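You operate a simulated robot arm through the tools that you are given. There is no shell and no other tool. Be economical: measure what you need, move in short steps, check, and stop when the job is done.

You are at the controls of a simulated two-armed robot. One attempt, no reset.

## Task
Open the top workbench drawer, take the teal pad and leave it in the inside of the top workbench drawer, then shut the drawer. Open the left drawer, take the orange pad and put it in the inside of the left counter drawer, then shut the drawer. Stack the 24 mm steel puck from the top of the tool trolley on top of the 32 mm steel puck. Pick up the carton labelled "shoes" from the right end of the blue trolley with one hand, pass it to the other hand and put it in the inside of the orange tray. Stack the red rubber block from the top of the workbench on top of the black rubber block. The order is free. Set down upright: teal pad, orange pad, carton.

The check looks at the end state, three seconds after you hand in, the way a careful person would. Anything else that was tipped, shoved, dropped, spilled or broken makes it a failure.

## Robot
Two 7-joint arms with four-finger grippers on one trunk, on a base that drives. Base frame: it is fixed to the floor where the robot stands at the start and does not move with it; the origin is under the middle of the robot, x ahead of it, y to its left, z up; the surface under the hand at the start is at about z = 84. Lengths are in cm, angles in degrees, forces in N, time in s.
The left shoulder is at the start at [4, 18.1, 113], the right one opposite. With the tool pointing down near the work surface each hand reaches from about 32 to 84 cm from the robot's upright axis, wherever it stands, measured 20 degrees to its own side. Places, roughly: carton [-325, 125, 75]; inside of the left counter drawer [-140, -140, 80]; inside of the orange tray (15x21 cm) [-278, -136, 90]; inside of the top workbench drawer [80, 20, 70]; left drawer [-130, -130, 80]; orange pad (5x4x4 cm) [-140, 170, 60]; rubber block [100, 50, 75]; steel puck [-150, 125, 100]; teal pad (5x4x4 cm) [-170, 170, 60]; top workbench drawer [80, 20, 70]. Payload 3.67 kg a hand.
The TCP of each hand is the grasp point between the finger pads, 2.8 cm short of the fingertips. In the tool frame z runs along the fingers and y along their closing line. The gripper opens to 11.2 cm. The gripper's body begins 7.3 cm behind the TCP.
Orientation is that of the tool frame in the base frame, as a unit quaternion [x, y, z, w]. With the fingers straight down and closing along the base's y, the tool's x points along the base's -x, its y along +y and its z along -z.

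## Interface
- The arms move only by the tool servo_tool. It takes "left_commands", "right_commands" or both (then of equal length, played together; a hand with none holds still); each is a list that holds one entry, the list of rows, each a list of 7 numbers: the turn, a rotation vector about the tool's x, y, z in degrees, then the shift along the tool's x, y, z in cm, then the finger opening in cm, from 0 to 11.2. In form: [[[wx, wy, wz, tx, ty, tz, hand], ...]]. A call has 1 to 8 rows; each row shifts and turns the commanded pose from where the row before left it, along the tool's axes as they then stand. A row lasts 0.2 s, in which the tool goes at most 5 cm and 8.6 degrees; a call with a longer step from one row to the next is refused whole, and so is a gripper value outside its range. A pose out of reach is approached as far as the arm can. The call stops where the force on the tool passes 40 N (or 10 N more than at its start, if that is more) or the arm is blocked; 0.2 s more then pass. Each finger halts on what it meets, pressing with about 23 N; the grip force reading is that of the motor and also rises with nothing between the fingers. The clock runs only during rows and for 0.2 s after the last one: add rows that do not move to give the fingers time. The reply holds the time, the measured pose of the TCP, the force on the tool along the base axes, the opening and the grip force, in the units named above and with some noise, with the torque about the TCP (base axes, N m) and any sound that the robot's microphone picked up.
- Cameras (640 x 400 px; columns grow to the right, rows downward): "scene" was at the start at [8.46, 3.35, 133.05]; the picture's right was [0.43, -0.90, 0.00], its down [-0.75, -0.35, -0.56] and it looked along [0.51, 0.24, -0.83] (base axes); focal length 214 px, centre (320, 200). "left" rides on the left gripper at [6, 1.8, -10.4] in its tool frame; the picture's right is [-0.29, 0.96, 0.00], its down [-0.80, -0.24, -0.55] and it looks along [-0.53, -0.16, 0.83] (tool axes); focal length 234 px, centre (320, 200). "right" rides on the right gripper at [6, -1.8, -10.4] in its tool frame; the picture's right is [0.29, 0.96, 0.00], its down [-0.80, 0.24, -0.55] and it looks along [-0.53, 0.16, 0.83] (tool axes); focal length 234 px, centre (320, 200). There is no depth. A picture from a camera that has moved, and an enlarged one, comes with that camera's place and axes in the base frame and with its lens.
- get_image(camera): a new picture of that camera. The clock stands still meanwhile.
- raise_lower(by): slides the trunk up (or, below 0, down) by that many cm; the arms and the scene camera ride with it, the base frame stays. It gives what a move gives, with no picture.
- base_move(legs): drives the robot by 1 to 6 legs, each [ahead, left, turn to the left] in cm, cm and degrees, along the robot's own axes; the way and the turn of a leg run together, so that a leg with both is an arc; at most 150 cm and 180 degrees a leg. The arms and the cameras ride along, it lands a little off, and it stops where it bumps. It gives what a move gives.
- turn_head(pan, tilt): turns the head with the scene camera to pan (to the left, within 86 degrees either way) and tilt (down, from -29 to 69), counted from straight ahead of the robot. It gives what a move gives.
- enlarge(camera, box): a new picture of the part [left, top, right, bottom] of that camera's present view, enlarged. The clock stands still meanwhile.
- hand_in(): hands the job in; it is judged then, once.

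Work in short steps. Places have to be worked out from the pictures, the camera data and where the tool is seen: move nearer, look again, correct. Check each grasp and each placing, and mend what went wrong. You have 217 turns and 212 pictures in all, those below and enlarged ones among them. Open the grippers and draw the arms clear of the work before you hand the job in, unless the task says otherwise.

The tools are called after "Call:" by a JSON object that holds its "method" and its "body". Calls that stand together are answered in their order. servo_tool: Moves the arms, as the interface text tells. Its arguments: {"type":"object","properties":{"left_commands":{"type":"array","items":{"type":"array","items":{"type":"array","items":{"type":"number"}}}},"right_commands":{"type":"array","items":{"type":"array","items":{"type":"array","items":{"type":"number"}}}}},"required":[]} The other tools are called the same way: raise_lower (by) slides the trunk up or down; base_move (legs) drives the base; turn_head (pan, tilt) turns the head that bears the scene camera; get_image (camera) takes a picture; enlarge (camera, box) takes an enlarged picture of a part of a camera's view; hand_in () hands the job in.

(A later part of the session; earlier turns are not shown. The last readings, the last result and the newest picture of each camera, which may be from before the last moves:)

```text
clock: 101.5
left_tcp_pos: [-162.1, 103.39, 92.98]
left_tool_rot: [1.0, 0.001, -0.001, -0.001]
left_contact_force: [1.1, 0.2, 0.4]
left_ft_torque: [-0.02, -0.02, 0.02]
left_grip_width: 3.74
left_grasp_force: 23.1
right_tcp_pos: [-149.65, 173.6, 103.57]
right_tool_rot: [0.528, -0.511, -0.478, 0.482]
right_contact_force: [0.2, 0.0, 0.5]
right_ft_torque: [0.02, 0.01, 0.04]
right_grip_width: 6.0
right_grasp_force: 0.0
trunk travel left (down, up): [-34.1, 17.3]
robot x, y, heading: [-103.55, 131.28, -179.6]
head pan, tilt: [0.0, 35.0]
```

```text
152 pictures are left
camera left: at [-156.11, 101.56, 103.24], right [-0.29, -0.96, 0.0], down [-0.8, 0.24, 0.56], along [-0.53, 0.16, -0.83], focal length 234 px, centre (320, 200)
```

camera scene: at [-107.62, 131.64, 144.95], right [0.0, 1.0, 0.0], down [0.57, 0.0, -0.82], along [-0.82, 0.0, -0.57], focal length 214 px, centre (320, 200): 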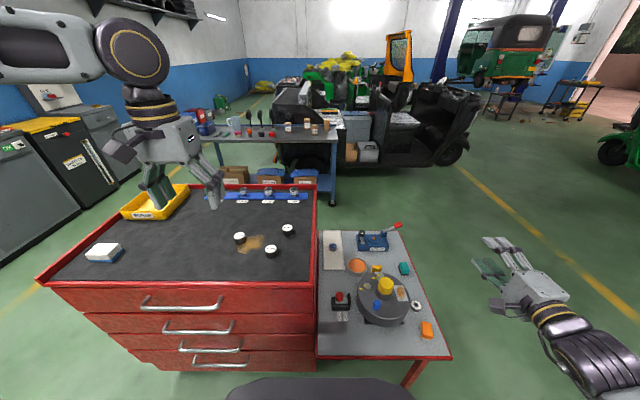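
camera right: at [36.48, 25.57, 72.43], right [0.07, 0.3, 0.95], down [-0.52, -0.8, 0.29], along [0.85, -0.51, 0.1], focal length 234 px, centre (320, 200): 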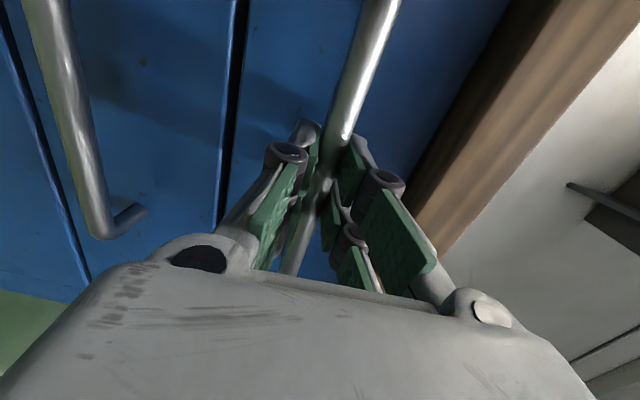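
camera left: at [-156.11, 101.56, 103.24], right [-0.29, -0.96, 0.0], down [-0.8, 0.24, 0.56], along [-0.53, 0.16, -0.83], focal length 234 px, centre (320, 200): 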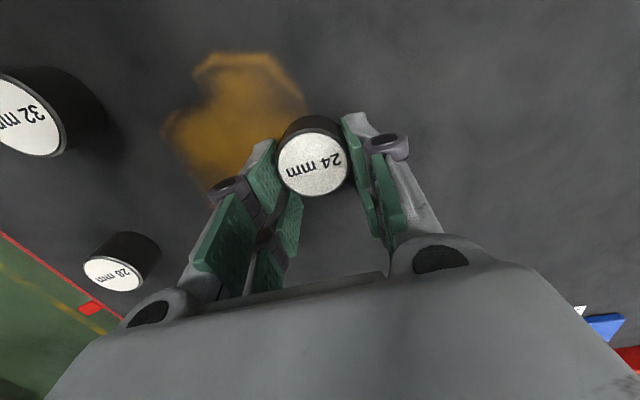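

Puck centre is actually ≈1.5 cm nearer than the TCP (taller top), so the grip is on the pad edges. Re-gripping 1.4 cm closer.

Call:
{"method": "servo_tool", "body": {"left_commands": [[[0, 0, 0, 0, 0, 0, 5], [0, 0, 0, 0, 0, 0, 6.5], [0, 0, 0, 1.4, 0, 0, 6.5], [0, 0, 0, 0, 0, 0, 6.5], [0, 0, 0, 0, 0, 0, 4.5], [0, 0, 0, 0, 0, 0, 3], [0, 0, 0, 0, 0, 0, 3], [0, 0, 0, 0, 0, 0, 3]]]}}

Call:
{"method": "get_image", "body": {"camera": "left"}}

```text
clock: 103.3
left_tcp_pos: [-160.66, 103.38, 92.95]
left_tool_rot: [1.0, 0.001, -0.001, -0.001]
left_contact_force: [0.4, -0.3, -0.2]
left_ft_torque: [-0.03, -0.03, 0.03]
left_grip_width: 3.64
left_grasp_force: 22.4
right_tcp_pos: [-149.79, 173.72, 103.48]
right_tool_rot: [0.529, -0.51, -0.478, 0.482]
right_contact_force: [-0.1, -0.3, 0.0]
right_ft_torque: [-0.02, 0.01, 0.01]
right_grip_width: 5.98
right_grasp_force: 0.1
trunk travel left (down, up): [-34.1, 17.3]
robot x, y, heading: [-103.73, 131.57, -180.0]
head pan, tilt: [0.0, 35.0]
```

```text
151 pictures are left
camera left: at [-154.6, 101.57, 103.23], right [-0.29, -0.96, 0.0], down [-0.8, 0.24, 0.56], along [-0.53, 0.16, -0.83], focal length 234 px, centre (320, 200)
```

left: 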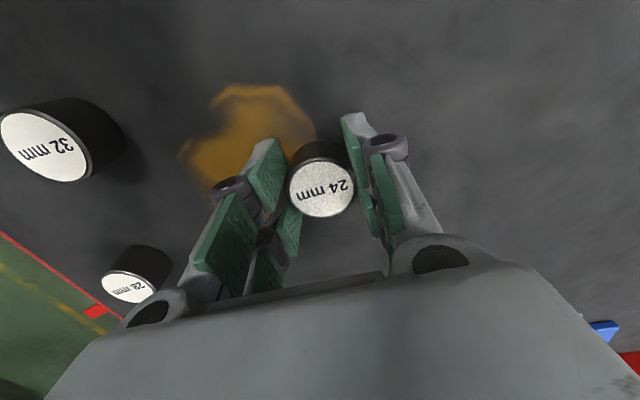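

Now centred (3.64 cm grip). Lifting and moving to hover just beyond the 32 mm puck to locate it precisely.

Call:
{"method": "servo_tool", "body": {"left_commands": [[[0, 0, 0, 0, 0, -3, 3], [0, 0, 0, 0, 0, -4, 3], [0, 0, 0, 0.5, -4, 0, 3], [0, 0, 0, 0.5, -4, 0, 3], [0, 0, 0, 0.5, -4, 0, 3], [0, 0, 0, 0, 0, 0, 3]]]}}

Call:
{"method": "get_image", "body": {"camera": "left"}}

```text
clock: 104.7
left_tcp_pos: [-159.18, 115.4, 99.83]
left_tool_rot: [1.0, 0.001, -0.002, -0.002]
left_contact_force: [0.0, 1.3, -2.1]
left_ft_torque: [0.01, 0.0, 0.0]
left_grip_width: 3.67
left_grasp_force: 23.3
right_tcp_pos: [-149.71, 173.62, 103.52]
right_tool_rot: [0.528, -0.51, -0.477, 0.483]
right_contact_force: [-0.1, -0.3, 0.1]
right_ft_torque: [0.0, 0.02, -0.03]
right_grip_width: 5.97
right_grasp_force: 0.0
trunk travel left (down, up): [-34.1, 17.3]
robot x, y, heading: [-103.48, 131.56, -179.8]
head pan, tilt: [0.0, 35.0]
```

```text
150 pictures are left
camera left: at [-153.16, 113.49, 110.26], right [-0.29, -0.96, 0.0], down [-0.8, 0.24, 0.56], along [-0.53, 0.16, -0.83], focal length 234 px, centre (320, 200)
```

left: 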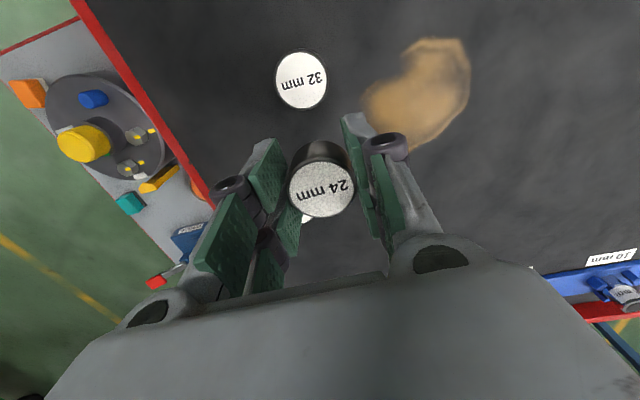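

32 mm puck centre ≈[-154.7,115.3]. Moving over it and lowering to just above contact.

Call:
{"method": "servo_tool", "body": {"left_commands": [[[0, 0, 0, 4.75, 0.05, 0, 3], [0, 0, 0, 0, 0, 3, 3], [0, 0, 0, 0, 0, 0.4, 3], [0, 0, 0, 0, 0, 0, 3]]]}}

Call:
{"method": "get_image", "body": {"camera": "left"}}

Call:
{"method": "enlarge", "body": {"camera": "scene", "box": [220, 200, 340, 290]}}

```text
clock: 105.7
left_tcp_pos: [-154.34, 115.35, 96.36]
left_tool_rot: [1.0, 0.001, -0.002, -0.001]
left_contact_force: [-0.2, -0.6, -2.5]
left_ft_torque: [0.05, -0.04, 0.01]
left_grip_width: 3.65
left_grasp_force: 23.0
right_tcp_pos: [-149.65, 173.63, 103.51]
right_tool_rot: [0.529, -0.51, -0.477, 0.482]
right_contact_force: [-0.1, -0.5, -0.6]
right_ft_torque: [0.01, 0.0, -0.02]
right_grip_width: 5.99
right_grasp_force: 0.1
trunk travel left (down, up): [-34.1, 17.3]
robot x, y, heading: [-103.53, 131.56, -180.1]
head pan, tilt: [0.0, 35.0]
```

```text
149 pictures are left
camera left: at [-148.27, 113.47, 106.75], right [-0.29, -0.96, 0.0], down [-0.8, 0.24, 0.56], along [-0.53, 0.16, -0.83], focal length 234 px, centre (320, 200)
```

left: 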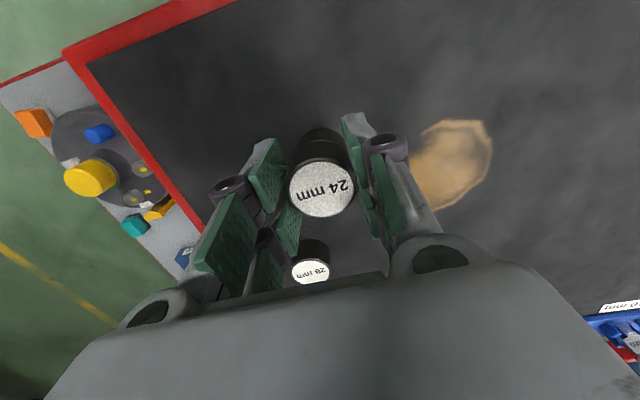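

```text
4.44 times, centred on (280, 245) of scene
camera zoom: at [-114.48, 131.59, 144.95], right [0.0, 1.0, 0.0], down [0.57, 0.0, -0.82], along [-0.82, 0.0, -0.57], focal length 953 px, centre (498, 0)
```

zoom: 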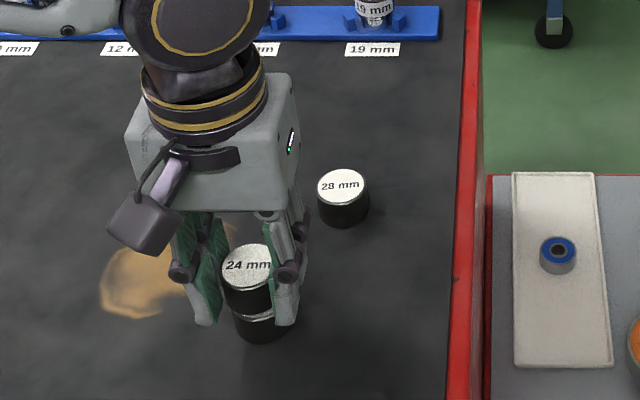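

Checking side alignment in finer detail.

Call:
{"method": "enlarge", "body": {"camera": "scene", "box": [260, 245, 300, 285]}}

Call:
{"method": "enlarge", "body": {"camera": "left", "box": [270, 110, 370, 230]}}

```text
10.00 times, centred on (280, 265) of scene
camera zoom: at [-114.48, 131.59, 144.95], right [0.0, 1.0, 0.0], down [0.57, 0.0, -0.82], along [-0.82, 0.0, -0.57], focal length 2145 px, centre (720, -450)
```

zoom: 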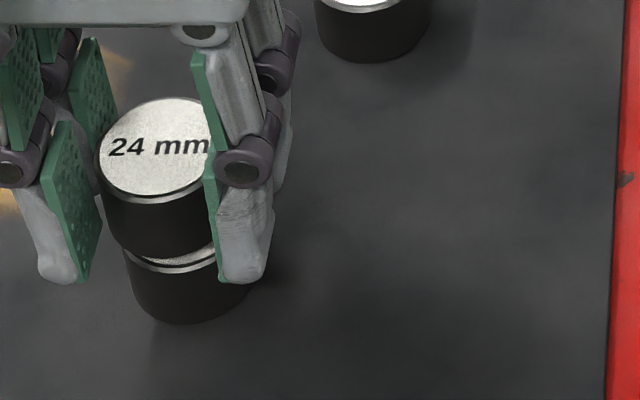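

```text
3.33 times, centred on (320, 170) of left
camera zoom: at [-148.27, 113.47, 106.75], right [-0.29, -0.96, 0.0], down [-0.8, 0.24, 0.56], along [-0.53, 0.16, -0.83], focal length 781 px, centre (320, 300)
```

zoom: 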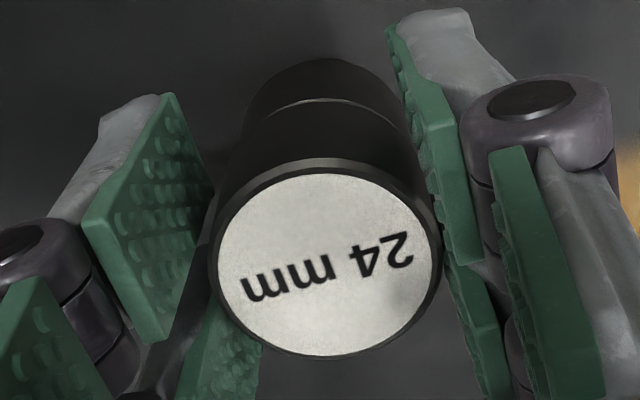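

Alignment is within ~2 mm. Lowering in small steps to contact.

Call:
{"method": "servo_tool", "body": {"left_commands": [[[0, 0, 0, 0, -0.15, 0.3, 3], [0, 0, 0, 0, 0, 0.2, 3], [0, 0, 0, 0, 0, 0, 3]]]}}

```text
clock: 106.5
left_tcp_pos: [-154.47, 115.59, 95.95]
left_tool_rot: [1.0, 0.001, -0.001, -0.002]
left_contact_force: [0.0, 0.1, -2.4]
left_ft_torque: [0.02, -0.01, 0.0]
left_grip_width: 3.66
left_grasp_force: 22.8
right_tcp_pos: [-149.67, 173.59, 103.48]
right_tool_rot: [0.528, -0.51, -0.477, 0.482]
right_contact_force: [0.2, 0.1, -0.4]
right_ft_torque: [-0.02, 0.01, 0.03]
right_grip_width: 6.02
right_grasp_force: 0.1
trunk travel left (down, up): [-34.1, 17.3]
robot x, y, heading: [-103.79, 131.31, -180.0]
head pan, tilt: [0.0, 35.0]
```

No contact yet; continue lowering gently.

Call:
{"method": "servo_tool", "body": {"left_commands": [[[0, 0, 0, 0, 0, 0.2, 3], [0, 0, 0, 0, 0, 0, 3]]]}}

Call:
{"method": "servo_tool", "body": {"left_commands": [[[0, 0, 0, 0, 0, 0.2, 3], [0, 0, 0, 0, 0, 0, 3]]]}}

```text
clock: 107.1
left_tcp_pos: [-154.5, 115.41, 95.73]
left_tool_rot: [1.0, 0.001, -0.001, -0.002]
left_contact_force: [0.3, -0.7, -1.6]
left_ft_torque: [0.0, 0.0, 0.01]
left_grip_width: 3.64
left_grasp_force: 22.9
right_tcp_pos: [-149.61, 173.62, 103.42]
right_tool_rot: [0.527, -0.511, -0.477, 0.483]
right_contact_force: [-0.4, 0.0, -0.3]
right_ft_torque: [0.0, -0.01, -0.01]
right_grip_width: 6.02
right_grasp_force: 0.0
trunk travel left (down, up): [-34.1, 17.3]
robot x, y, heading: [-103.63, 131.47, -179.7]
head pan, tilt: [0.0, 35.0]
```

```text
clock: 107.7
left_tcp_pos: [-154.39, 115.61, 95.6]
left_tool_rot: [1.0, 0.0, -0.002, -0.001]
left_contact_force: [0.3, -0.9, -1.8]
left_ft_torque: [-0.05, -0.03, 0.02]
left_grip_width: 3.64
left_grasp_force: 22.9
right_tcp_pos: [-149.64, 173.73, 103.48]
right_tool_rot: [0.528, -0.511, -0.477, 0.482]
right_contact_force: [-0.4, -0.3, -0.2]
right_ft_torque: [0.01, -0.03, 0.04]
right_grip_width: 6.0
right_grasp_force: 0.0
trunk travel left (down, up): [-34.1, 17.3]
robot x, y, heading: [-103.74, 131.75, -179.7]
head pan, tilt: [0.0, 35.0]
```

Call:
{"method": "servo_tool", "body": {"left_commands": [[[0, 0, 0, 0, 0, 0.2, 3], [0, 0, 0, 0, 0, 0.15, 3], [0, 0, 0, 0, 0, 0, 3]]]}}

Call:
{"method": "enlarge", "body": {"camera": "scene", "box": [260, 245, 300, 285]}}

```text
clock: 108.5
left_tcp_pos: [-154.45, 115.63, 95.45]
left_tool_rot: [1.0, 0.001, -0.005, -0.002]
left_contact_force: [-1.0, -0.4, 16.2]
left_ft_torque: [-0.07, -0.01, -0.04]
left_grip_width: 3.63
left_grasp_force: 23.3
right_tcp_pos: [-149.53, 173.75, 103.61]
right_tool_rot: [0.527, -0.511, -0.477, 0.483]
right_contact_force: [-0.3, 0.5, 0.5]
right_ft_torque: [0.0, 0.01, 0.0]
right_grip_width: 6.0
right_grasp_force: 0.1
trunk travel left (down, up): [-34.1, 17.3]
robot x, y, heading: [-103.87, 131.58, -180.1]
head pan, tilt: [0.0, 35.0]
```

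```text
10.00 times, centred on (280, 265) of scene
camera zoom: at [-114.39, 131.65, 144.97], right [0.0, 1.0, 0.0], down [0.57, 0.0, -0.82], along [-0.82, 0.0, -0.57], focal length 2145 px, centre (720, -450)
```

zoom: 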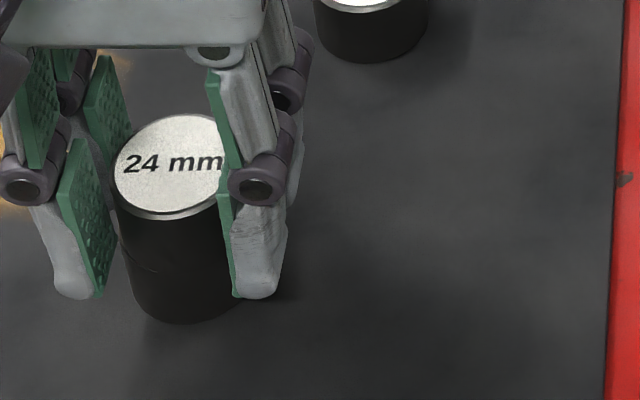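

Contact made (16 N) and the pucks are flush. Releasing and lifting straight up.

Call:
{"method": "servo_tool", "body": {"left_commands": [[[0, 0, 0, 0, 0, 0, 4.5], [0, 0, 0, 0, 0, 0, 6], [0, 0, 0, 0, 0, 0, 7], [0, 0, 0, 0, 0, -3, 7], [0, 0, 0, 0, 0, -4, 7], [0, 0, 0, 0, 0, -5, 7], [0, 0, 0, 0, 0, -5, 9], [0, 0, 0, 0, 0, -5, 9]]]}}

Call:
{"method": "get_image", "body": {"camera": "scene"}}

```text
clock: 110.3
left_tcp_pos: [-154.05, 115.52, 117.38]
left_tool_rot: [1.0, 0.0, -0.003, -0.001]
left_contact_force: [-0.5, 0.4, -0.6]
left_ft_torque: [-0.02, 0.01, 0.02]
left_grip_width: 9.0
left_grasp_force: 0.1
right_tcp_pos: [-149.61, 173.77, 103.47]
right_tool_rot: [0.527, -0.511, -0.478, 0.483]
right_contact_force: [0.0, -0.3, 0.0]
right_ft_torque: [-0.01, 0.0, 0.02]
right_grip_width: 6.02
right_grasp_force: 0.1
trunk travel left (down, up): [-34.1, 17.3]
robot x, y, heading: [-104.0, 131.28, -179.8]
head pan, tilt: [0.0, 35.0]
```

```text
144 pictures are left
camera scene: at [-114.4, 131.66, 144.96], right [0.0, 1.0, 0.0], down [0.57, 0.0, -0.82], along [-0.82, 0.0, -0.57], focal length 214 px, centre (320, 200)
```

scene: 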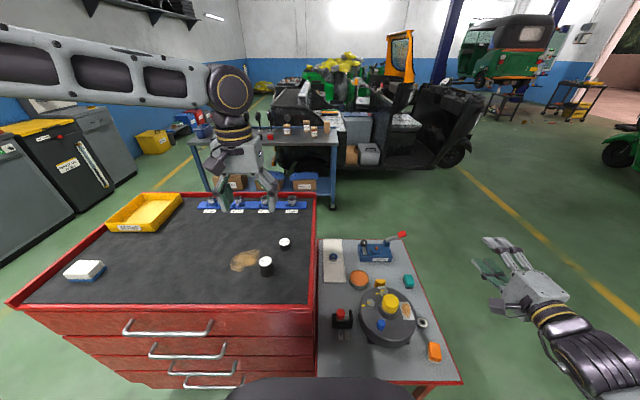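

Puck stack complete. Now turning the right hand back to pointing down (in free air).

Call:
{"method": "base_move", "body": {"legs": [[-42, 0, 0]]}}

Call:
{"method": "servo_tool", "body": {"right_commands": [[[4.95, 4.95, -4.95, 0, 0, 0, 8], [4.95, 4.95, -4.95, 0, 0, 0, 8], [4.95, 4.95, -4.95, 0, 0, 0, 8], [4.95, 4.95, -4.95, 0, 0, 0, 8], [4.95, 4.95, -4.95, 0, 0, 0, 8], [4.95, 4.95, -4.95, 0, 0, 0, 8], [4.95, 4.95, -4.95, 0, 0, 0, 8]]]}}

Call:
{"method": "servo_tool", "body": {"right_commands": [[[4.95, 4.95, -4.95, 0, 0, 0, 8], [4.95, 4.95, -4.95, 0, 0, 0, 8], [4.95, 4.95, -4.95, 0, 0, 0, 8], [4.95, 4.95, -4.95, 0, 0, 0, 8], [4.95, 4.95, -4.95, 0, 0, 0, 8], [4.95, 4.95, -4.95, 0, 0, 0, 8], [4.95, 4.95, -4.95, 0, 0, 0, 8]]]}}

```text
clock: 113.0
left_tcp_pos: [-112.04, 115.84, 117.39]
left_tool_rot: [1.0, -0.003, -0.002, -0.001]
left_contact_force: [1.0, 0.7, -0.3]
left_ft_torque: [0.03, 0.02, 0.0]
left_grip_width: 9.01
left_grasp_force: 0.1
right_tcp_pos: [-107.26, 174.02, 103.44]
right_tool_rot: [0.527, -0.512, -0.478, 0.481]
right_contact_force: [-0.2, 1.1, 1.0]
right_ft_torque: [0.01, 0.01, 0.01]
right_grip_width: 6.02
right_grasp_force: 0.0
trunk travel left (down, up): [-34.1, 17.3]
robot x, y, heading: [-61.86, 130.9, 179.9]
head pan, tilt: [0.0, 35.0]
```

```text
clock: 114.8
left_tcp_pos: [-112.45, 115.51, 117.12]
left_tool_rot: [1.0, -0.002, -0.001, -0.001]
left_contact_force: [-0.8, -0.4, 0.0]
left_ft_torque: [0.01, -0.05, 0.01]
left_grip_width: 8.99
left_grasp_force: 0.1
right_tcp_pos: [-108.01, 174.86, 138.27]
right_tool_rot: [0.712, -0.175, -0.574, 0.366]
right_contact_force: [-0.4, 0.3, 0.7]
right_ft_torque: [0.01, -0.02, 0.0]
right_grip_width: 7.97
right_grasp_force: 0.1
trunk travel left (down, up): [-34.1, 17.3]
robot x, y, heading: [-61.49, 131.29, 179.9]
head pan, tilt: [0.0, 35.0]
stopped in row 7 (right hand): the arm was blocked; the commanded pose is now the measured one
```

```text
clock: 116.3
left_tcp_pos: [-111.97, 115.67, 117.21]
left_tool_rot: [1.0, -0.002, -0.001, -0.001]
left_contact_force: [0.1, 0.8, -0.5]
left_ft_torque: [0.0, 0.02, 0.02]
left_grip_width: 9.0
left_grasp_force: 0.0
right_tcp_pos: [-108.44, 175.29, 137.85]
right_tool_rot: [0.784, -0.134, -0.534, 0.287]
right_contact_force: [0.5, 0.1, 1.2]
right_ft_torque: [-0.04, 0.0, 0.03]
right_grip_width: 8.03
right_grasp_force: 0.1
right hand out of reach, approached as far as the arm can: row 2, 3, 4, 5, 6, 7
trunk travel left (down, up): [-34.1, 17.3]
robot x, y, heading: [-61.51, 131.74, 179.9]
head pan, tilt: [0.0, 35.0]
```

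The rotation stalled with the hand high up. I'll bring the hand down to a better spot first, keeping orientation.

Call:
{"method": "servo_tool", "body": {"right_commands": [[[0, 0, 0, 3.9, -1.57, 1.5, 8], [0, 0, 0, 3.9, -1.57, 1.5, 8], [0, 0, 0, 3.9, -1.57, 1.5, 8], [0, 0, 0, 3.9, -1.57, 1.5, 8], [0, 0, 0, 3.9, -1.57, 1.5, 8], [0, 0, 0, 3.9, -1.57, 1.5, 8], [0, 0, 0, 3.9, -1.57, 1.5, 8]]]}}

Call:
{"method": "turn_head", "body": {"pan": -30, "tilt": 25}}

Call:
{"method": "get_image", "body": {"camera": "scene"}}

```text
clock: 118.0
left_tcp_pos: [-111.94, 115.64, 117.21]
left_tool_rot: [1.0, -0.003, -0.001, 0.0]
left_contact_force: [0.8, 1.0, 0.3]
left_ft_torque: [0.02, -0.01, 0.03]
left_grip_width: 9.02
left_grasp_force: 0.0
right_tcp_pos: [-108.94, 167.16, 107.8]
right_tool_rot: [0.784, -0.134, -0.535, 0.285]
right_contact_force: [0.7, 0.1, -1.3]
right_ft_torque: [-0.03, 0.08, -0.05]
right_grip_width: 8.0
right_grasp_force: 0.0
right hand out of reach, approached as far as the arm can: row 5, 6
trunk travel left (down, up): [-34.1, 17.3]
robot x, y, heading: [-61.18, 131.24, 180.1]
head pan, tilt: [0.0, 35.0]
```

```text
clock: 118.9
left_tcp_pos: [-112.04, 115.58, 117.32]
left_tool_rot: [1.0, -0.002, -0.002, -0.001]
left_contact_force: [-0.2, 0.1, 0.3]
left_ft_torque: [0.02, -0.02, -0.02]
left_grip_width: 9.0
left_grasp_force: 0.1
right_tcp_pos: [-108.96, 167.28, 107.94]
right_tool_rot: [0.785, -0.133, -0.535, 0.284]
right_contact_force: [0.0, 0.5, 0.1]
right_ft_torque: [0.0, 0.02, -0.02]
right_grip_width: 8.0
right_grasp_force: 0.0
trunk travel left (down, up): [-34.1, 17.3]
robot x, y, heading: [-61.2, 131.35, 180.0]
head pan, tilt: [-30.0, 25.0]
```

```text
143 pictures are left
camera scene: at [-71.48, 136.24, 146.52], right [0.5, 0.87, 0.0], down [0.37, -0.21, -0.91], along [-0.78, 0.45, -0.42], focal length 214 px, centre (320, 200)
```

scene: 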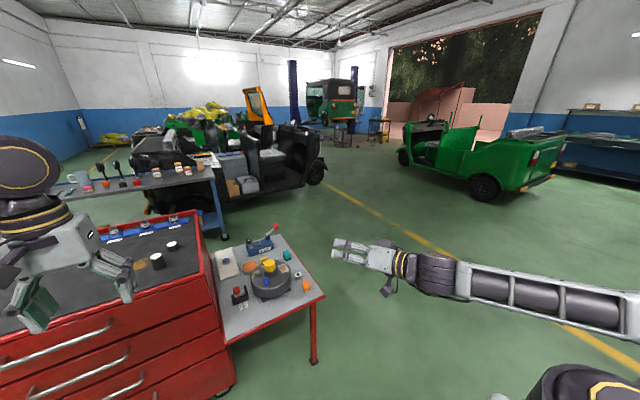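

Now rotate the remaining 77° to tool-down with the computed axis.

Call:
{"method": "servo_tool", "body": {"right_commands": [[[3.94, 7.33, -1.84, 0, 0, 0, 8], [3.94, 7.33, -1.84, 0, 0, 0, 8], [3.94, 7.33, -1.84, 0, 0, 0, 8], [3.94, 7.33, -1.84, 0, 0, 0, 8], [3.94, 7.33, -1.84, 0, 0, 0, 8], [3.94, 7.33, -1.84, 0, 0, 0, 8], [3.94, 7.33, -1.84, 0, 0, 0, 8], [3.94, 7.33, -1.84, 0, 0, 0, 8]]]}}

```text
clock: 120.7
left_tcp_pos: [-111.86, 115.36, 117.31]
left_tool_rot: [1.0, -0.002, -0.002, -0.002]
left_contact_force: [0.6, -0.2, 0.4]
left_ft_torque: [0.02, 0.07, 0.0]
left_grip_width: 9.0
left_grasp_force: 0.0
right_tcp_pos: [-109.44, 166.95, 110.0]
right_tool_rot: [0.995, -0.016, -0.088, 0.033]
right_contact_force: [-0.8, -1.5, -4.2]
right_ft_torque: [0.13, -0.08, -0.03]
right_grip_width: 8.01
right_grasp_force: 0.1
trunk travel left (down, up): [-34.1, 17.3]
robot x, y, heading: [-61.68, 131.63, 180.0]
head pan, tilt: [-30.0, 25.0]
```

Finish the small residual turn, then drive around to the +y side of the low table facing -y.

Call:
{"method": "servo_tool", "body": {"right_commands": [[[1.9, 5, -0.9, 0, 0, 0, 8], [1.9, 5, -0.9, 0, 0, 0, 8], [0, 0, 0, 0, 0, 0, 8]]]}}

Call:
{"method": "base_move", "body": {"legs": [[0, -100, 0], [101, 0, 0], [0, 0, 90]]}}

Call:
{"method": "turn_head", "body": {"pan": 0, "tilt": 45}}

Call:
{"method": "get_image", "body": {"camera": "scene"}}

```text
clock: 121.5
left_tcp_pos: [-112.08, 115.78, 117.2]
left_tool_rot: [1.0, -0.002, -0.003, -0.001]
left_contact_force: [0.5, 0.8, 0.0]
left_ft_torque: [-0.01, 0.0, -0.01]
left_grip_width: 8.99
left_grasp_force: 0.0
right_tcp_pos: [-108.93, 167.23, 107.76]
right_tool_rot: [1.0, -0.001, 0.025, 0.002]
right_contact_force: [-0.4, 1.3, -0.3]
right_ft_torque: [-0.01, 0.0, -0.01]
right_grip_width: 8.0
right_grasp_force: 0.0
trunk travel left (down, up): [-34.1, 17.3]
robot x, y, heading: [-61.41, 131.95, 179.7]
head pan, tilt: [-30.0, 25.0]
```

```text
clock: 135.9
left_tcp_pos: [-147.15, 180.5, 117.38]
left_tool_rot: [0.72, 0.694, -0.001, 0.0]
left_contact_force: [-0.4, 0.4, 0.0]
left_ft_torque: [0.01, 0.01, 0.02]
left_grip_width: 9.02
left_grasp_force: 0.0
right_tcp_pos: [-198.52, 185.27, 107.8]
right_tool_rot: [0.718, 0.695, 0.019, -0.016]
right_contact_force: [-0.3, 0.4, -0.1]
right_ft_torque: [-0.01, 0.01, -0.02]
right_grip_width: 8.02
right_grasp_force: 0.1
trunk travel left (down, up): [-34.1, 17.3]
robot x, y, heading: [-161.12, 231.45, -92.3]
head pan, tilt: [-30.0, 25.0]
```

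```text
clock: 136.9
left_tcp_pos: [-147.1, 180.49, 117.23]
left_tool_rot: [0.72, 0.694, -0.002, 0.001]
left_contact_force: [0.6, 0.3, 0.4]
left_ft_torque: [-0.01, 0.03, 0.0]
left_grip_width: 9.01
left_grasp_force: 0.0
right_tcp_pos: [-198.53, 185.37, 107.67]
right_tool_rot: [0.719, 0.694, 0.019, -0.015]
right_contact_force: [0.9, 0.7, -0.7]
right_ft_torque: [0.0, -0.04, 0.0]
right_grip_width: 8.0
right_grasp_force: 0.0
trunk travel left (down, up): [-34.1, 17.3]
robot x, y, heading: [-161.26, 231.7, -92.0]
head pan, tilt: [0.0, 45.0]
```

```text
142 pictures are left
camera scene: at [-161.55, 221.68, 143.47], right [-1.0, 0.04, 0.0], down [0.03, 0.71, -0.71], along [-0.03, -0.71, -0.71], focal length 214 px, centre (320, 200)
```

scene: 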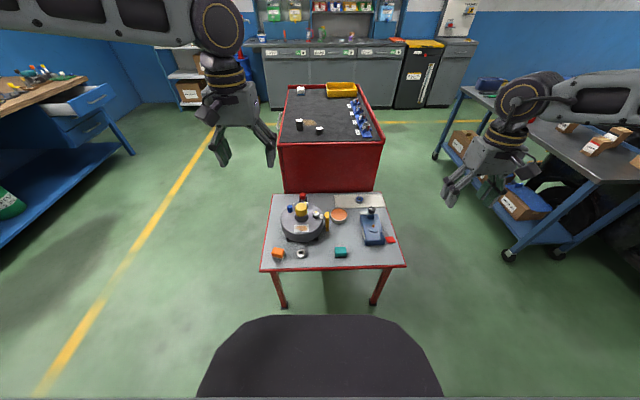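

Both pads located: orange ≈[-144,169], teal ≈[-173.5,169.5]. Moving 9 cm ahead, fixing heading, and lowering the trunk 28 cm.

Call:
{"method": "base_move", "body": {"legs": [[9, 0, 2]]}}

Call:
{"method": "raise_lower", "body": {"by": -28}}

Call:
{"method": "get_image", "body": {"camera": "left"}}

Call:
{"method": "get_image", "body": {"camera": "right"}}

Call:
{"method": "get_image", "body": {"camera": "scene"}}

```text
clock: 138.0
left_tcp_pos: [-145.64, 172.06, 117.31]
left_tool_rot: [0.708, 0.707, -0.002, 0.0]
left_contact_force: [0.3, 0.5, 0.2]
left_ft_torque: [0.01, -0.01, -0.01]
left_grip_width: 9.03
left_grasp_force: 0.1
right_tcp_pos: [-197.06, 175.1, 107.82]
right_tool_rot: [0.706, 0.707, 0.018, -0.016]
right_contact_force: [-0.7, -0.5, 0.0]
right_ft_torque: [-0.02, -0.02, -0.02]
right_grip_width: 8.02
right_grasp_force: 0.1
trunk travel left (down, up): [-34.1, 17.3]
robot x, y, heading: [-161.58, 222.36, -90.1]
head pan, tilt: [0.0, 45.0]
```

```text
clock: 140.8
left_tcp_pos: [-145.51, 172.1, 89.19]
left_tool_rot: [0.708, 0.707, -0.001, 0.001]
left_contact_force: [-0.6, -0.4, 0.3]
left_ft_torque: [-0.01, -0.02, -0.01]
left_grip_width: 9.01
left_grasp_force: 0.0
right_tcp_pos: [-197.05, 175.02, 79.81]
right_tool_rot: [0.707, 0.707, 0.019, -0.017]
right_contact_force: [0.7, 0.8, -0.2]
right_ft_torque: [-0.02, -0.02, -0.02]
right_grip_width: 7.97
right_grasp_force: 0.1
trunk travel left (down, up): [-6.1, 45.3]
robot x, y, heading: [-161.21, 222.4, -89.8]
head pan, tilt: [0.0, 45.0]
```

```text
141 pictures are left
camera left: at [-143.72, 178.01, 99.66], right [0.96, -0.29, 0.0], down [-0.24, -0.79, 0.56], along [-0.16, -0.53, -0.83], focal length 234 px, centre (320, 200)
```

left: 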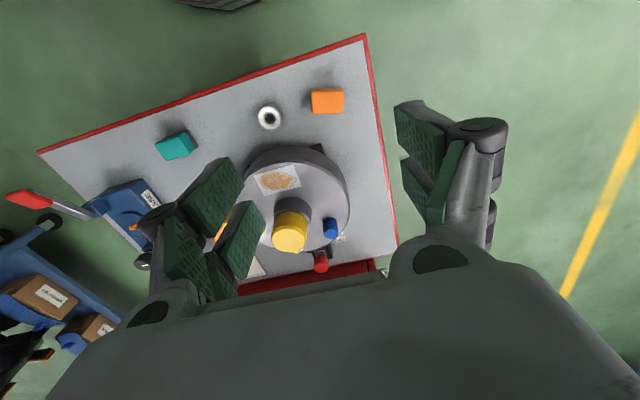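

```text
140 pictures are left
camera right: at [-198.87, 180.67, 90.43], right [0.96, 0.29, 0.02], down [0.24, -0.82, 0.52], along [0.16, -0.49, -0.86], focal length 234 px, centre (320, 200)
```

right: 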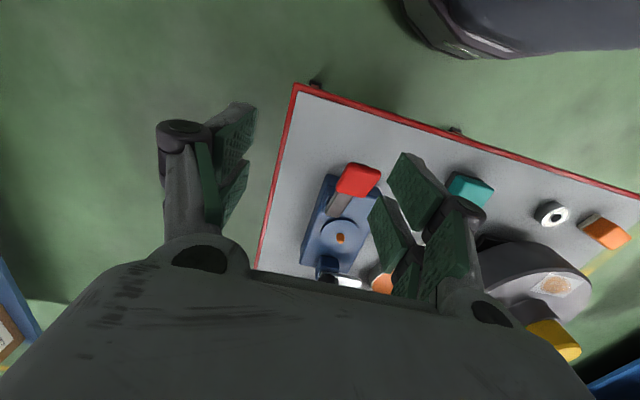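

```text
139 pictures are left
camera scene: at [-161.35, 212.72, 115.45], right [-1.0, 0.0, 0.0], down [0.0, 0.71, -0.71], along [0.0, -0.71, -0.71], focal length 214 px, centre (320, 200)
```

scene: 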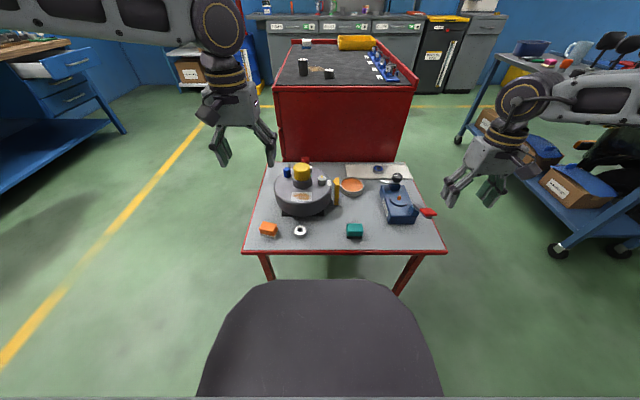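

Pads: orange ≈[-144.9,170], teal ≈[-174,170.5]. Bringing the left hand down over orange and the right hand over teal (hover).

Call:
{"method": "servo_tool", "body": {"left_commands": [[[0, 0, 0, 0, 0.2, 4, 9], [0, 0, 0, 0, 0.2, 4, 9], [0, 0, 0, 0, 0, 4, 9], [0, 0, 0, 0, 0, 4, 9], [0, 0, 0, 0, 0, 0, 9], [0, 0, 0, 0, 0, 0, 9], [0, 0, 0, 0, 0, 0, 9], [0, 0, 0, 0, 0, 0, 9]]], "right_commands": [[[0, -2.9, 0, -0.5, 4.6, 0, 9], [0, 0, 0, -0.5, 4.6, 0, 9], [0, 0, 0, -0.5, 4.6, 0, 9], [0, 0, 0, -0.5, 4.6, 0, 9], [0, 0, 0, 0, 4.6, 0, 9], [0, 0, 0, 0, 0, 3.5, 9], [0, 0, 0, 0, 0, 3, 9], [0, 0, 0, 0, 0, 0, 9]]]}}

Call:
{"method": "get_image", "body": {"camera": "left"}}

Call:
{"method": "get_image", "body": {"camera": "right"}}

```text
clock: 142.6
left_tcp_pos: [-145.27, 172.05, 73.33]
left_tool_rot: [0.707, 0.707, -0.002, 0.001]
left_contact_force: [-0.6, 0.3, 0.3]
left_ft_torque: [-0.05, -0.01, 0.01]
left_grip_width: 8.99
left_grasp_force: 0.1
right_tcp_pos: [-174.08, 173.07, 73.21]
right_tool_rot: [0.707, 0.707, 0.0, 0.002]
right_contact_force: [-0.2, -0.6, -0.4]
right_ft_torque: [-0.03, 0.0, -0.01]
right_grip_width: 9.0
right_grasp_force: 0.1
trunk travel left (down, up): [-6.1, 45.3]
robot x, y, heading: [-161.39, 222.39, -89.9]
head pan, tilt: [0.0, 45.0]
```

```text
138 pictures are left
camera left: at [-143.52, 177.98, 83.73], right [0.96, -0.29, 0.0], down [-0.24, -0.79, 0.56], along [-0.16, -0.53, -0.83], focal length 234 px, centre (320, 200)
```

left: 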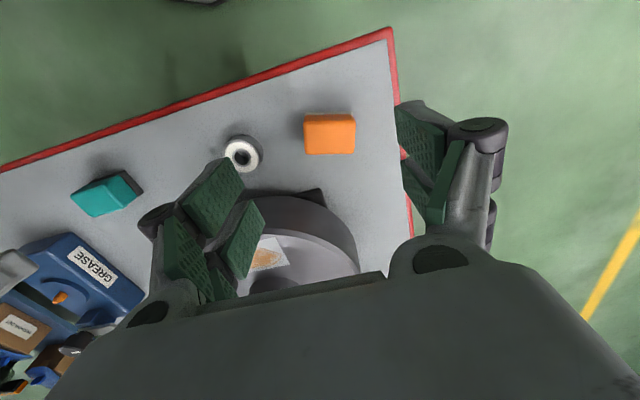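

```text
137 pictures are left
camera right: at [-175.84, 179.18, 83.63], right [0.96, 0.29, 0.0], down [0.24, -0.8, 0.56], along [0.16, -0.53, -0.83], focal length 234 px, centre (320, 200)
```

right: 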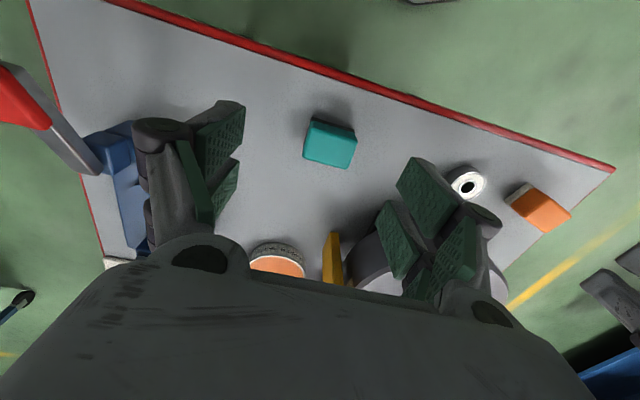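

Orange pad is turned about -17°. Zooming in on teal for its orientation.

Call:
{"method": "enlarge", "body": {"camera": "right", "box": [280, 95, 380, 185]}}

Call:
{"method": "enlarge", "body": {"camera": "left", "box": [280, 90, 380, 180]}}

```text
4.44 times, centred on (330, 140) of right
camera zoom: at [-175.84, 179.18, 83.63], right [0.96, 0.29, 0.0], down [0.24, -0.8, 0.56], along [0.16, -0.53, -0.83], focal length 1041 px, centre (276, 467)
```

zoom: 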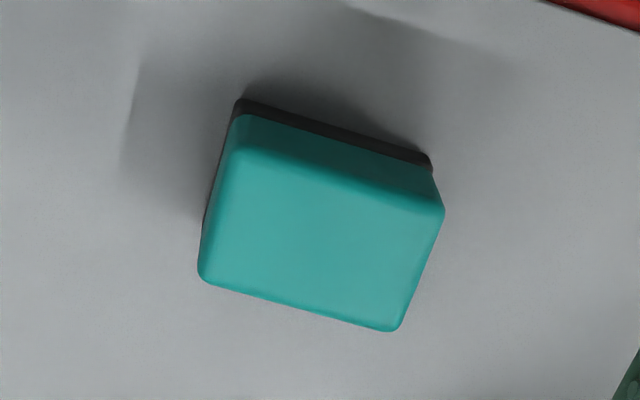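

```text
4.44 times, centred on (330, 135) of left
camera zoom: at [-143.52, 177.98, 83.73], right [0.96, -0.29, 0.0], down [-0.24, -0.79, 0.56], along [-0.16, -0.53, -0.83], focal length 1041 px, centre (276, 489)
```

zoom: 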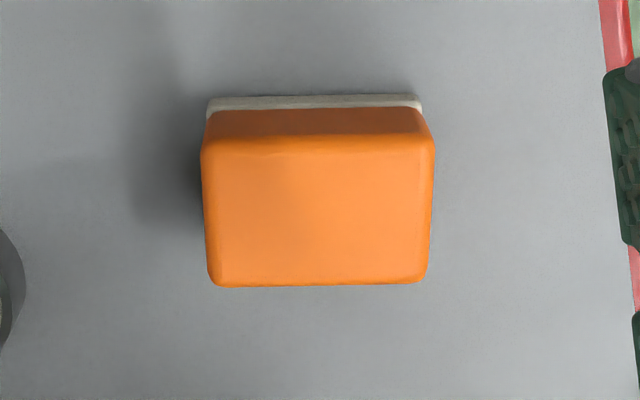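

Orange centre ≈[-145,169.5] at -16°, teal ≈[-172,170.2] at 0°. Aligning both hands and descending part-way.

Call:
{"method": "servo_tool", "body": {"left_commands": [[[0, 0, 0, -2.55, 0.27, 0, 9], [0, 0, 8, 0, 0, 0, 9], [0, 0, 8, 0, 0, 0, 9], [0, 0, 0, 0, 0, 4, 9], [0, 0, 0, 0, 0, 4, 9], [0, 0, 0, 0, 0, 2, 9], [0, 0, 0, 0, 0, 0, 9]]], "right_commands": [[[0, 0, 0, -2.87, 2.08, 0, 9], [0, 0, 0, 0, 0, 0, 9], [0, 0, 0, 0, 0, 0, 9], [0, 0, 0, 0, 0, 4, 9], [0, 0, 0, 0, 0, 4, 9], [0, 0, 0, 0, 0, 2, 9], [0, 0, 0, 0, 0, 0, 9]]]}}

Call:
{"method": "get_image", "body": {"camera": "left"}}

Call:
{"method": "get_image", "body": {"camera": "right"}}

Call:
{"method": "enlarge", "body": {"camera": "scene", "box": [200, 160, 440, 310]}}

```text
clock: 144.2
left_tcp_pos: [-144.93, 169.3, 63.41]
left_tool_rot: [0.799, 0.601, -0.003, 0.001]
left_contact_force: [-0.1, -0.5, -0.7]
left_ft_torque: [-0.04, 0.02, 0.01]
left_grip_width: 9.0
left_grasp_force: 0.1
right_tcp_pos: [-173.37, 171.15, 64.13]
right_tool_rot: [0.708, 0.707, -0.001, 0.003]
right_contact_force: [-0.6, -0.1, -0.6]
right_ft_torque: [-0.02, -0.01, -0.02]
right_grip_width: 9.0
right_grasp_force: 0.1
right hand out of reach, approached as far as the arm can: row 5, 6
trunk travel left (down, up): [-6.1, 45.3]
robot x, y, heading: [-161.11, 222.45, -90.4]
head pan, tilt: [0.0, 45.0]
```

```text
134 pictures are left
camera left: at [-141.52, 174.5, 73.67], right [0.84, -0.54, 0.0], down [-0.45, -0.7, 0.56], along [-0.3, -0.47, -0.83], focal length 234 px, centre (320, 200)
```

left: 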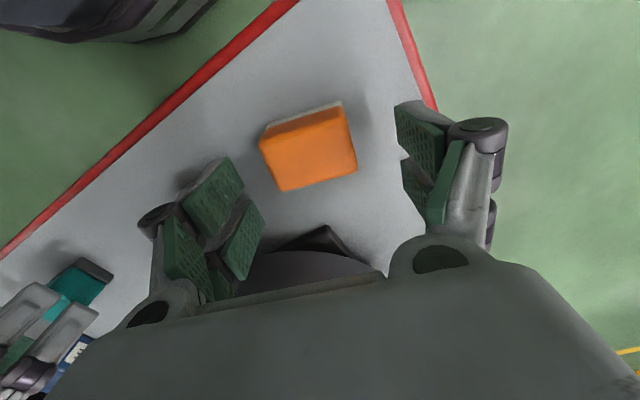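

```text
133 pictures are left
camera right: at [-175.21, 177.28, 74.46], right [0.96, 0.29, 0.0], down [0.24, -0.79, 0.56], along [0.16, -0.53, -0.83], focal length 234 px, centre (320, 200)
```

right: 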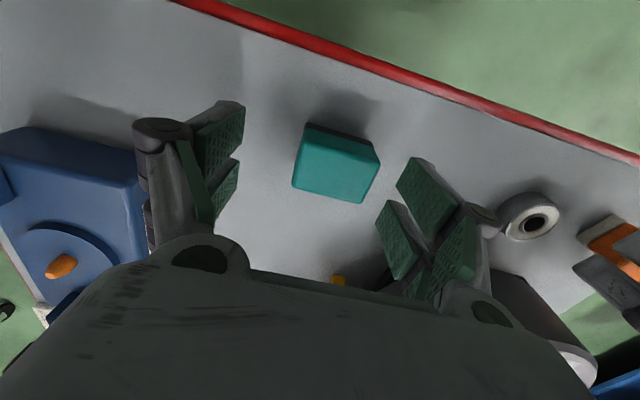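

```text
2.67 times, centred on (320, 235) of scene
camera zoom: at [-161.34, 212.72, 115.44], right [-1.0, 0.0, 0.0], down [0.0, 0.71, -0.71], along [0.0, -0.71, -0.71], focal length 572 px, centre (320, 107)
```

zoom: 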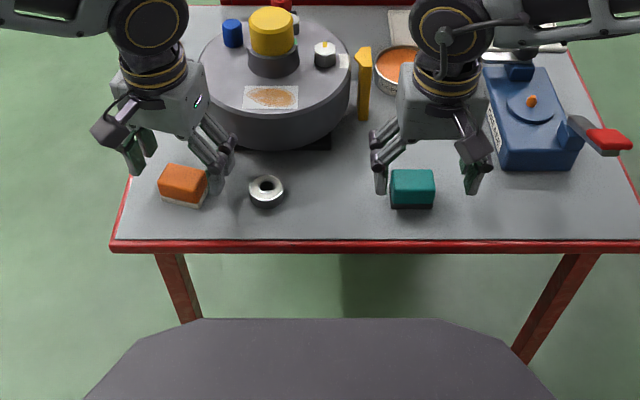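

Left is well aligned over orange; right hit reach limit. I'll do the orange grasp first with the left hand, descending carefully.

Call:
{"method": "servo_tool", "body": {"left_commands": [[[0, 0, 0, 0, 0, 2, 9], [0, 0, 0, 0, 0, 1.4, 8], [0, 0, 0, 0, 0, 0.5, 8], [0, 0, 0, 0, 0, 0.5, 8], [0, 0, 0, 0, 0, 0, 8]]]}}

Call:
{"method": "get_image", "body": {"camera": "left"}}

```text
clock: 145.2
left_tcp_pos: [-144.87, 169.18, 60.36]
left_tool_rot: [0.799, 0.602, -0.011, 0.007]
left_contact_force: [10.7, 7.8, 53.8]
left_ft_torque: [1.34, -0.99, -0.18]
left_grip_width: 7.09
left_grasp_force: 28.7
left hand out of reach, approached as far as the arm can: row 4
right_tcp_pos: [-173.31, 171.42, 64.34]
right_tool_rot: [0.706, 0.708, -0.001, 0.005]
right_contact_force: [-0.1, 0.4, -0.5]
right_ft_torque: [-0.03, -0.01, -0.03]
right_grip_width: 8.99
right_grasp_force: 0.1
trunk travel left (down, up): [-6.1, 45.3]
robot x, y, heading: [-161.45, 222.49, -90.1]
head pan, tilt: [0.0, 45.0]
stopped in row 4 (left hand): the force on the tool passed its limit at 45 N (the readings are from after the stop); the commanded pose is now the measured one
```

```text
131 pictures are left
camera left: at [-141.43, 174.65, 70.66], right [0.84, -0.54, 0.01], down [-0.45, -0.69, 0.57], along [-0.31, -0.49, -0.82], focal length 234 px, centre (320, 200)
```

left: 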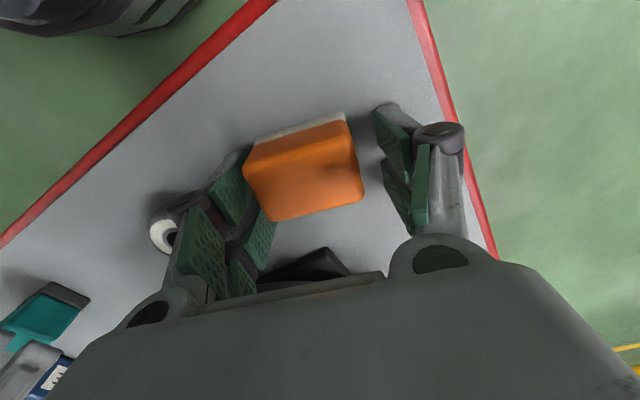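

The table is at z≈57.5. Raise 0.5, shift 1 cm toward +y to centre on the pad, then close.

Call:
{"method": "servo_tool", "body": {"left_commands": [[[0, 0, 0, 0, 0, -0.6, 8], [0, 0, 0, 0.9, -0.27, 0, 8], [0, 0, 0, 0, 0, 0, 8], [0, 0, 0, 0, 0, 0, 6], [0, 0, 0, 0, 0, 0, 4], [0, 0, 0, 0, 0, 0, 4], [0, 0, 0, 0, 0, 0, 4]]]}}

Call:
{"method": "get_image", "body": {"camera": "left"}}

```text
clock: 146.8
left_tcp_pos: [-144.75, 170.02, 60.7]
left_tool_rot: [0.798, 0.602, -0.009, 0.007]
left_contact_force: [21.6, -5.3, 54.0]
left_ft_torque: [0.86, -1.28, -0.29]
left_grip_width: 4.98
left_grasp_force: 23.2
right_tcp_pos: [-173.38, 171.23, 64.24]
right_tool_rot: [0.707, 0.707, -0.001, 0.003]
right_contact_force: [-1.3, -0.5, -0.2]
right_ft_torque: [0.01, 0.0, 0.04]
right_grip_width: 8.98
right_grasp_force: 0.0
trunk travel left (down, up): [-6.1, 45.3]
robot x, y, heading: [-161.32, 222.69, -89.8]
head pan, tilt: [0.0, 45.0]
```

```text
130 pictures are left
camera left: at [-141.35, 175.51, 70.95], right [0.84, -0.54, 0.01], down [-0.45, -0.69, 0.57], along [-0.31, -0.48, -0.82], focal length 234 px, centre (320, 200)
```

left: 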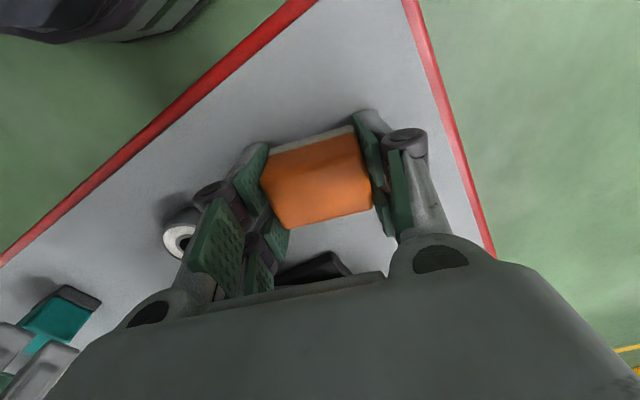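

Gripped at 4.98 cm. Lifting the orange pad.

Call:
{"method": "servo_tool", "body": {"left_commands": [[[0, 0, 0, 0, 0, -2, 4], [0, 0, 0, 0, 0, -4, 4], [0, 0, 0, 0, 0, -4, 4], [0, 0, 0, 0, 0, -4, 4], [0, 0, 0, 0, 0, 0, 4]]]}}

Call:
{"method": "get_image", "body": {"camera": "left"}}

```text
clock: 148.0
left_tcp_pos: [-144.52, 170.44, 74.26]
left_tool_rot: [0.799, 0.601, -0.006, 0.003]
left_contact_force: [0.4, -0.3, -0.5]
left_ft_torque: [0.0, -0.01, 0.01]
left_grip_width: 4.95
left_grasp_force: 22.7
right_tcp_pos: [-173.25, 171.2, 64.18]
right_tool_rot: [0.707, 0.707, 0.0, 0.002]
right_contact_force: [0.7, 0.1, -0.1]
right_ft_torque: [-0.01, 0.03, 0.03]
right_grip_width: 9.0
right_grasp_force: 0.1
trunk travel left (down, up): [-6.1, 45.3]
robot x, y, heading: [-161.63, 223.02, -90.0]
head pan, tilt: [0.0, 45.0]
```

```text
129 pictures are left
camera left: at [-141.19, 175.66, 84.55], right [0.84, -0.54, 0.0], down [-0.45, -0.69, 0.57], along [-0.31, -0.47, -0.82], focal length 234 px, centre (320, 200)
```

left: 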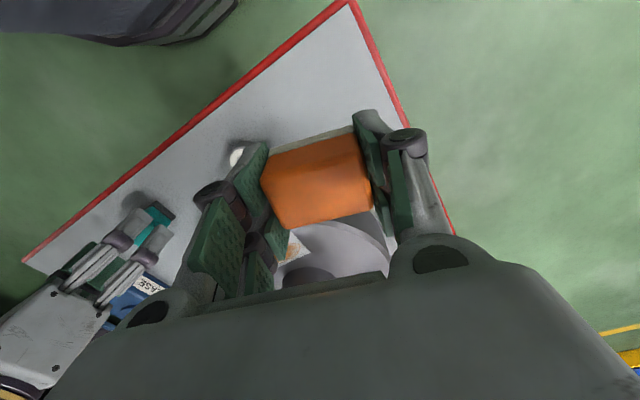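

Orange pad held. For teal (≈[-172.4,171.3], top 61.2) I lower the trunk 3.1 cm, which brings the right fingers around it, then shift and close.

Call:
{"method": "raise_lower", "body": {"by": -3.1}}

Call:
{"method": "servo_tool", "body": {"right_commands": [[[0, 0, 0, 0, 0.9, 0, 9], [0, 0, 0, 0, 0, 0, 8]]]}}

Call:
{"method": "get_image", "body": {"camera": "right"}}

```text
clock: 148.7
left_tcp_pos: [-144.57, 170.31, 71.23]
left_tool_rot: [0.799, 0.601, -0.007, 0.002]
left_contact_force: [-0.5, 0.6, 0.6]
left_ft_torque: [0.02, 0.01, -0.04]
left_grip_width: 4.94
left_grasp_force: 23.0
right_tcp_pos: [-173.34, 171.15, 61.08]
right_tool_rot: [0.707, 0.707, 0.0, 0.002]
right_contact_force: [-0.3, 0.9, 0.6]
right_ft_torque: [-0.01, 0.02, 0.03]
right_grip_width: 9.02
right_grasp_force: 0.0
trunk travel left (down, up): [-3.0, 48.4]
robot x, y, heading: [-161.38, 222.42, -90.1]
head pan, tilt: [0.0, 45.0]
```

```text
clock: 149.3
left_tcp_pos: [-144.67, 170.37, 71.18]
left_tool_rot: [0.799, 0.601, -0.007, 0.003]
left_contact_force: [0.3, -0.5, -0.6]
left_ft_torque: [-0.02, -0.03, -0.03]
left_grip_width: 4.94
left_grasp_force: 23.3
right_tcp_pos: [-172.98, 171.28, 61.33]
right_tool_rot: [0.707, 0.708, 0.0, 0.005]
right_contact_force: [0.3, -0.9, -0.8]
right_ft_torque: [-0.01, 0.01, 0.04]
right_grip_width: 7.99
right_grasp_force: 0.0
right hand out of reach, approached as far as the arm can: row 1
trunk travel left (down, up): [-3.0, 48.4]
robot x, y, heading: [-161.15, 222.52, -90.1]
head pan, tilt: [0.0, 45.0]
```

```text
128 pictures are left
camera right: at [-174.82, 177.55, 71.69], right [0.96, 0.29, 0.0], down [0.24, -0.79, 0.56], along [0.17, -0.54, -0.83], focal length 234 px, centre (320, 200)
```

right: 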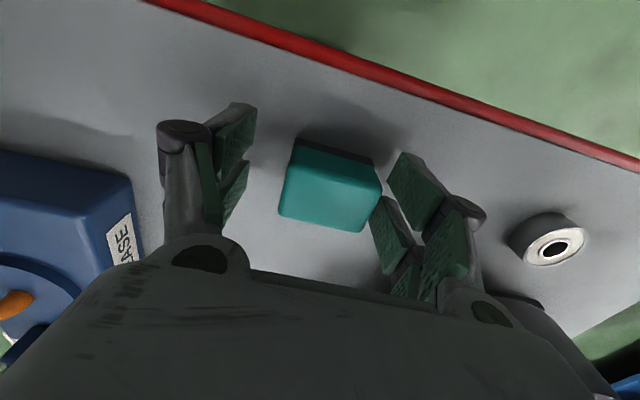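

Pad is between the fingers, slightly off-centre; closing will centre it.

Call:
{"method": "servo_tool", "body": {"right_commands": [[[0, 0, 0, 0, 0, 0, 7], [0, 0, 0, 0, 0, 0, 6], [0, 0, 0, 0, 0, 0, 4.5], [0, 0, 0, 0, 0, 0, 4], [0, 0, 0, 0, 0, 0, 4], [0, 0, 0, 0, 0, 0, 4]]]}}

Call:
{"method": "get_image", "body": {"camera": "right"}}

```text
clock: 150.7
left_tcp_pos: [-144.69, 170.37, 71.1]
left_tool_rot: [0.799, 0.601, -0.006, 0.002]
left_contact_force: [-0.4, 0.1, -0.4]
left_ft_torque: [-0.01, 0.01, 0.01]
left_grip_width: 4.95
left_grasp_force: 22.9
right_tcp_pos: [-172.96, 171.34, 61.24]
right_tool_rot: [0.707, 0.707, 0.001, 0.005]
right_contact_force: [0.9, 0.0, 3.0]
right_ft_torque: [-0.04, 0.05, 0.02]
right_grip_width: 4.97
right_grasp_force: 22.7
trunk travel left (down, up): [-3.0, 48.4]
robot x, y, heading: [-161.36, 222.49, -89.8]
head pan, tilt: [0.0, 45.0]
```

```text
127 pictures are left
camera right: at [-174.81, 177.56, 71.71], right [0.96, 0.29, 0.0], down [0.24, -0.79, 0.56], along [0.17, -0.54, -0.83], focal length 234 px, centre (320, 200)
```

right: 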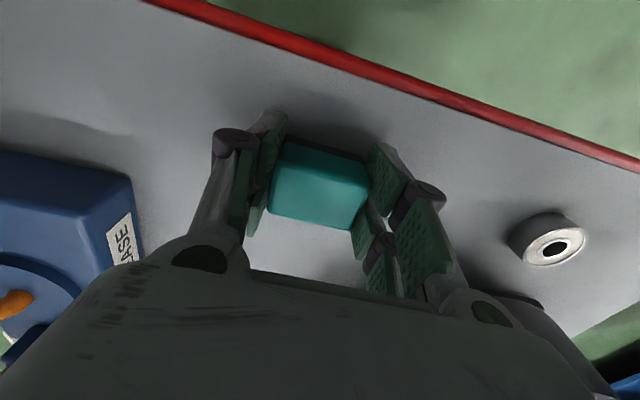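

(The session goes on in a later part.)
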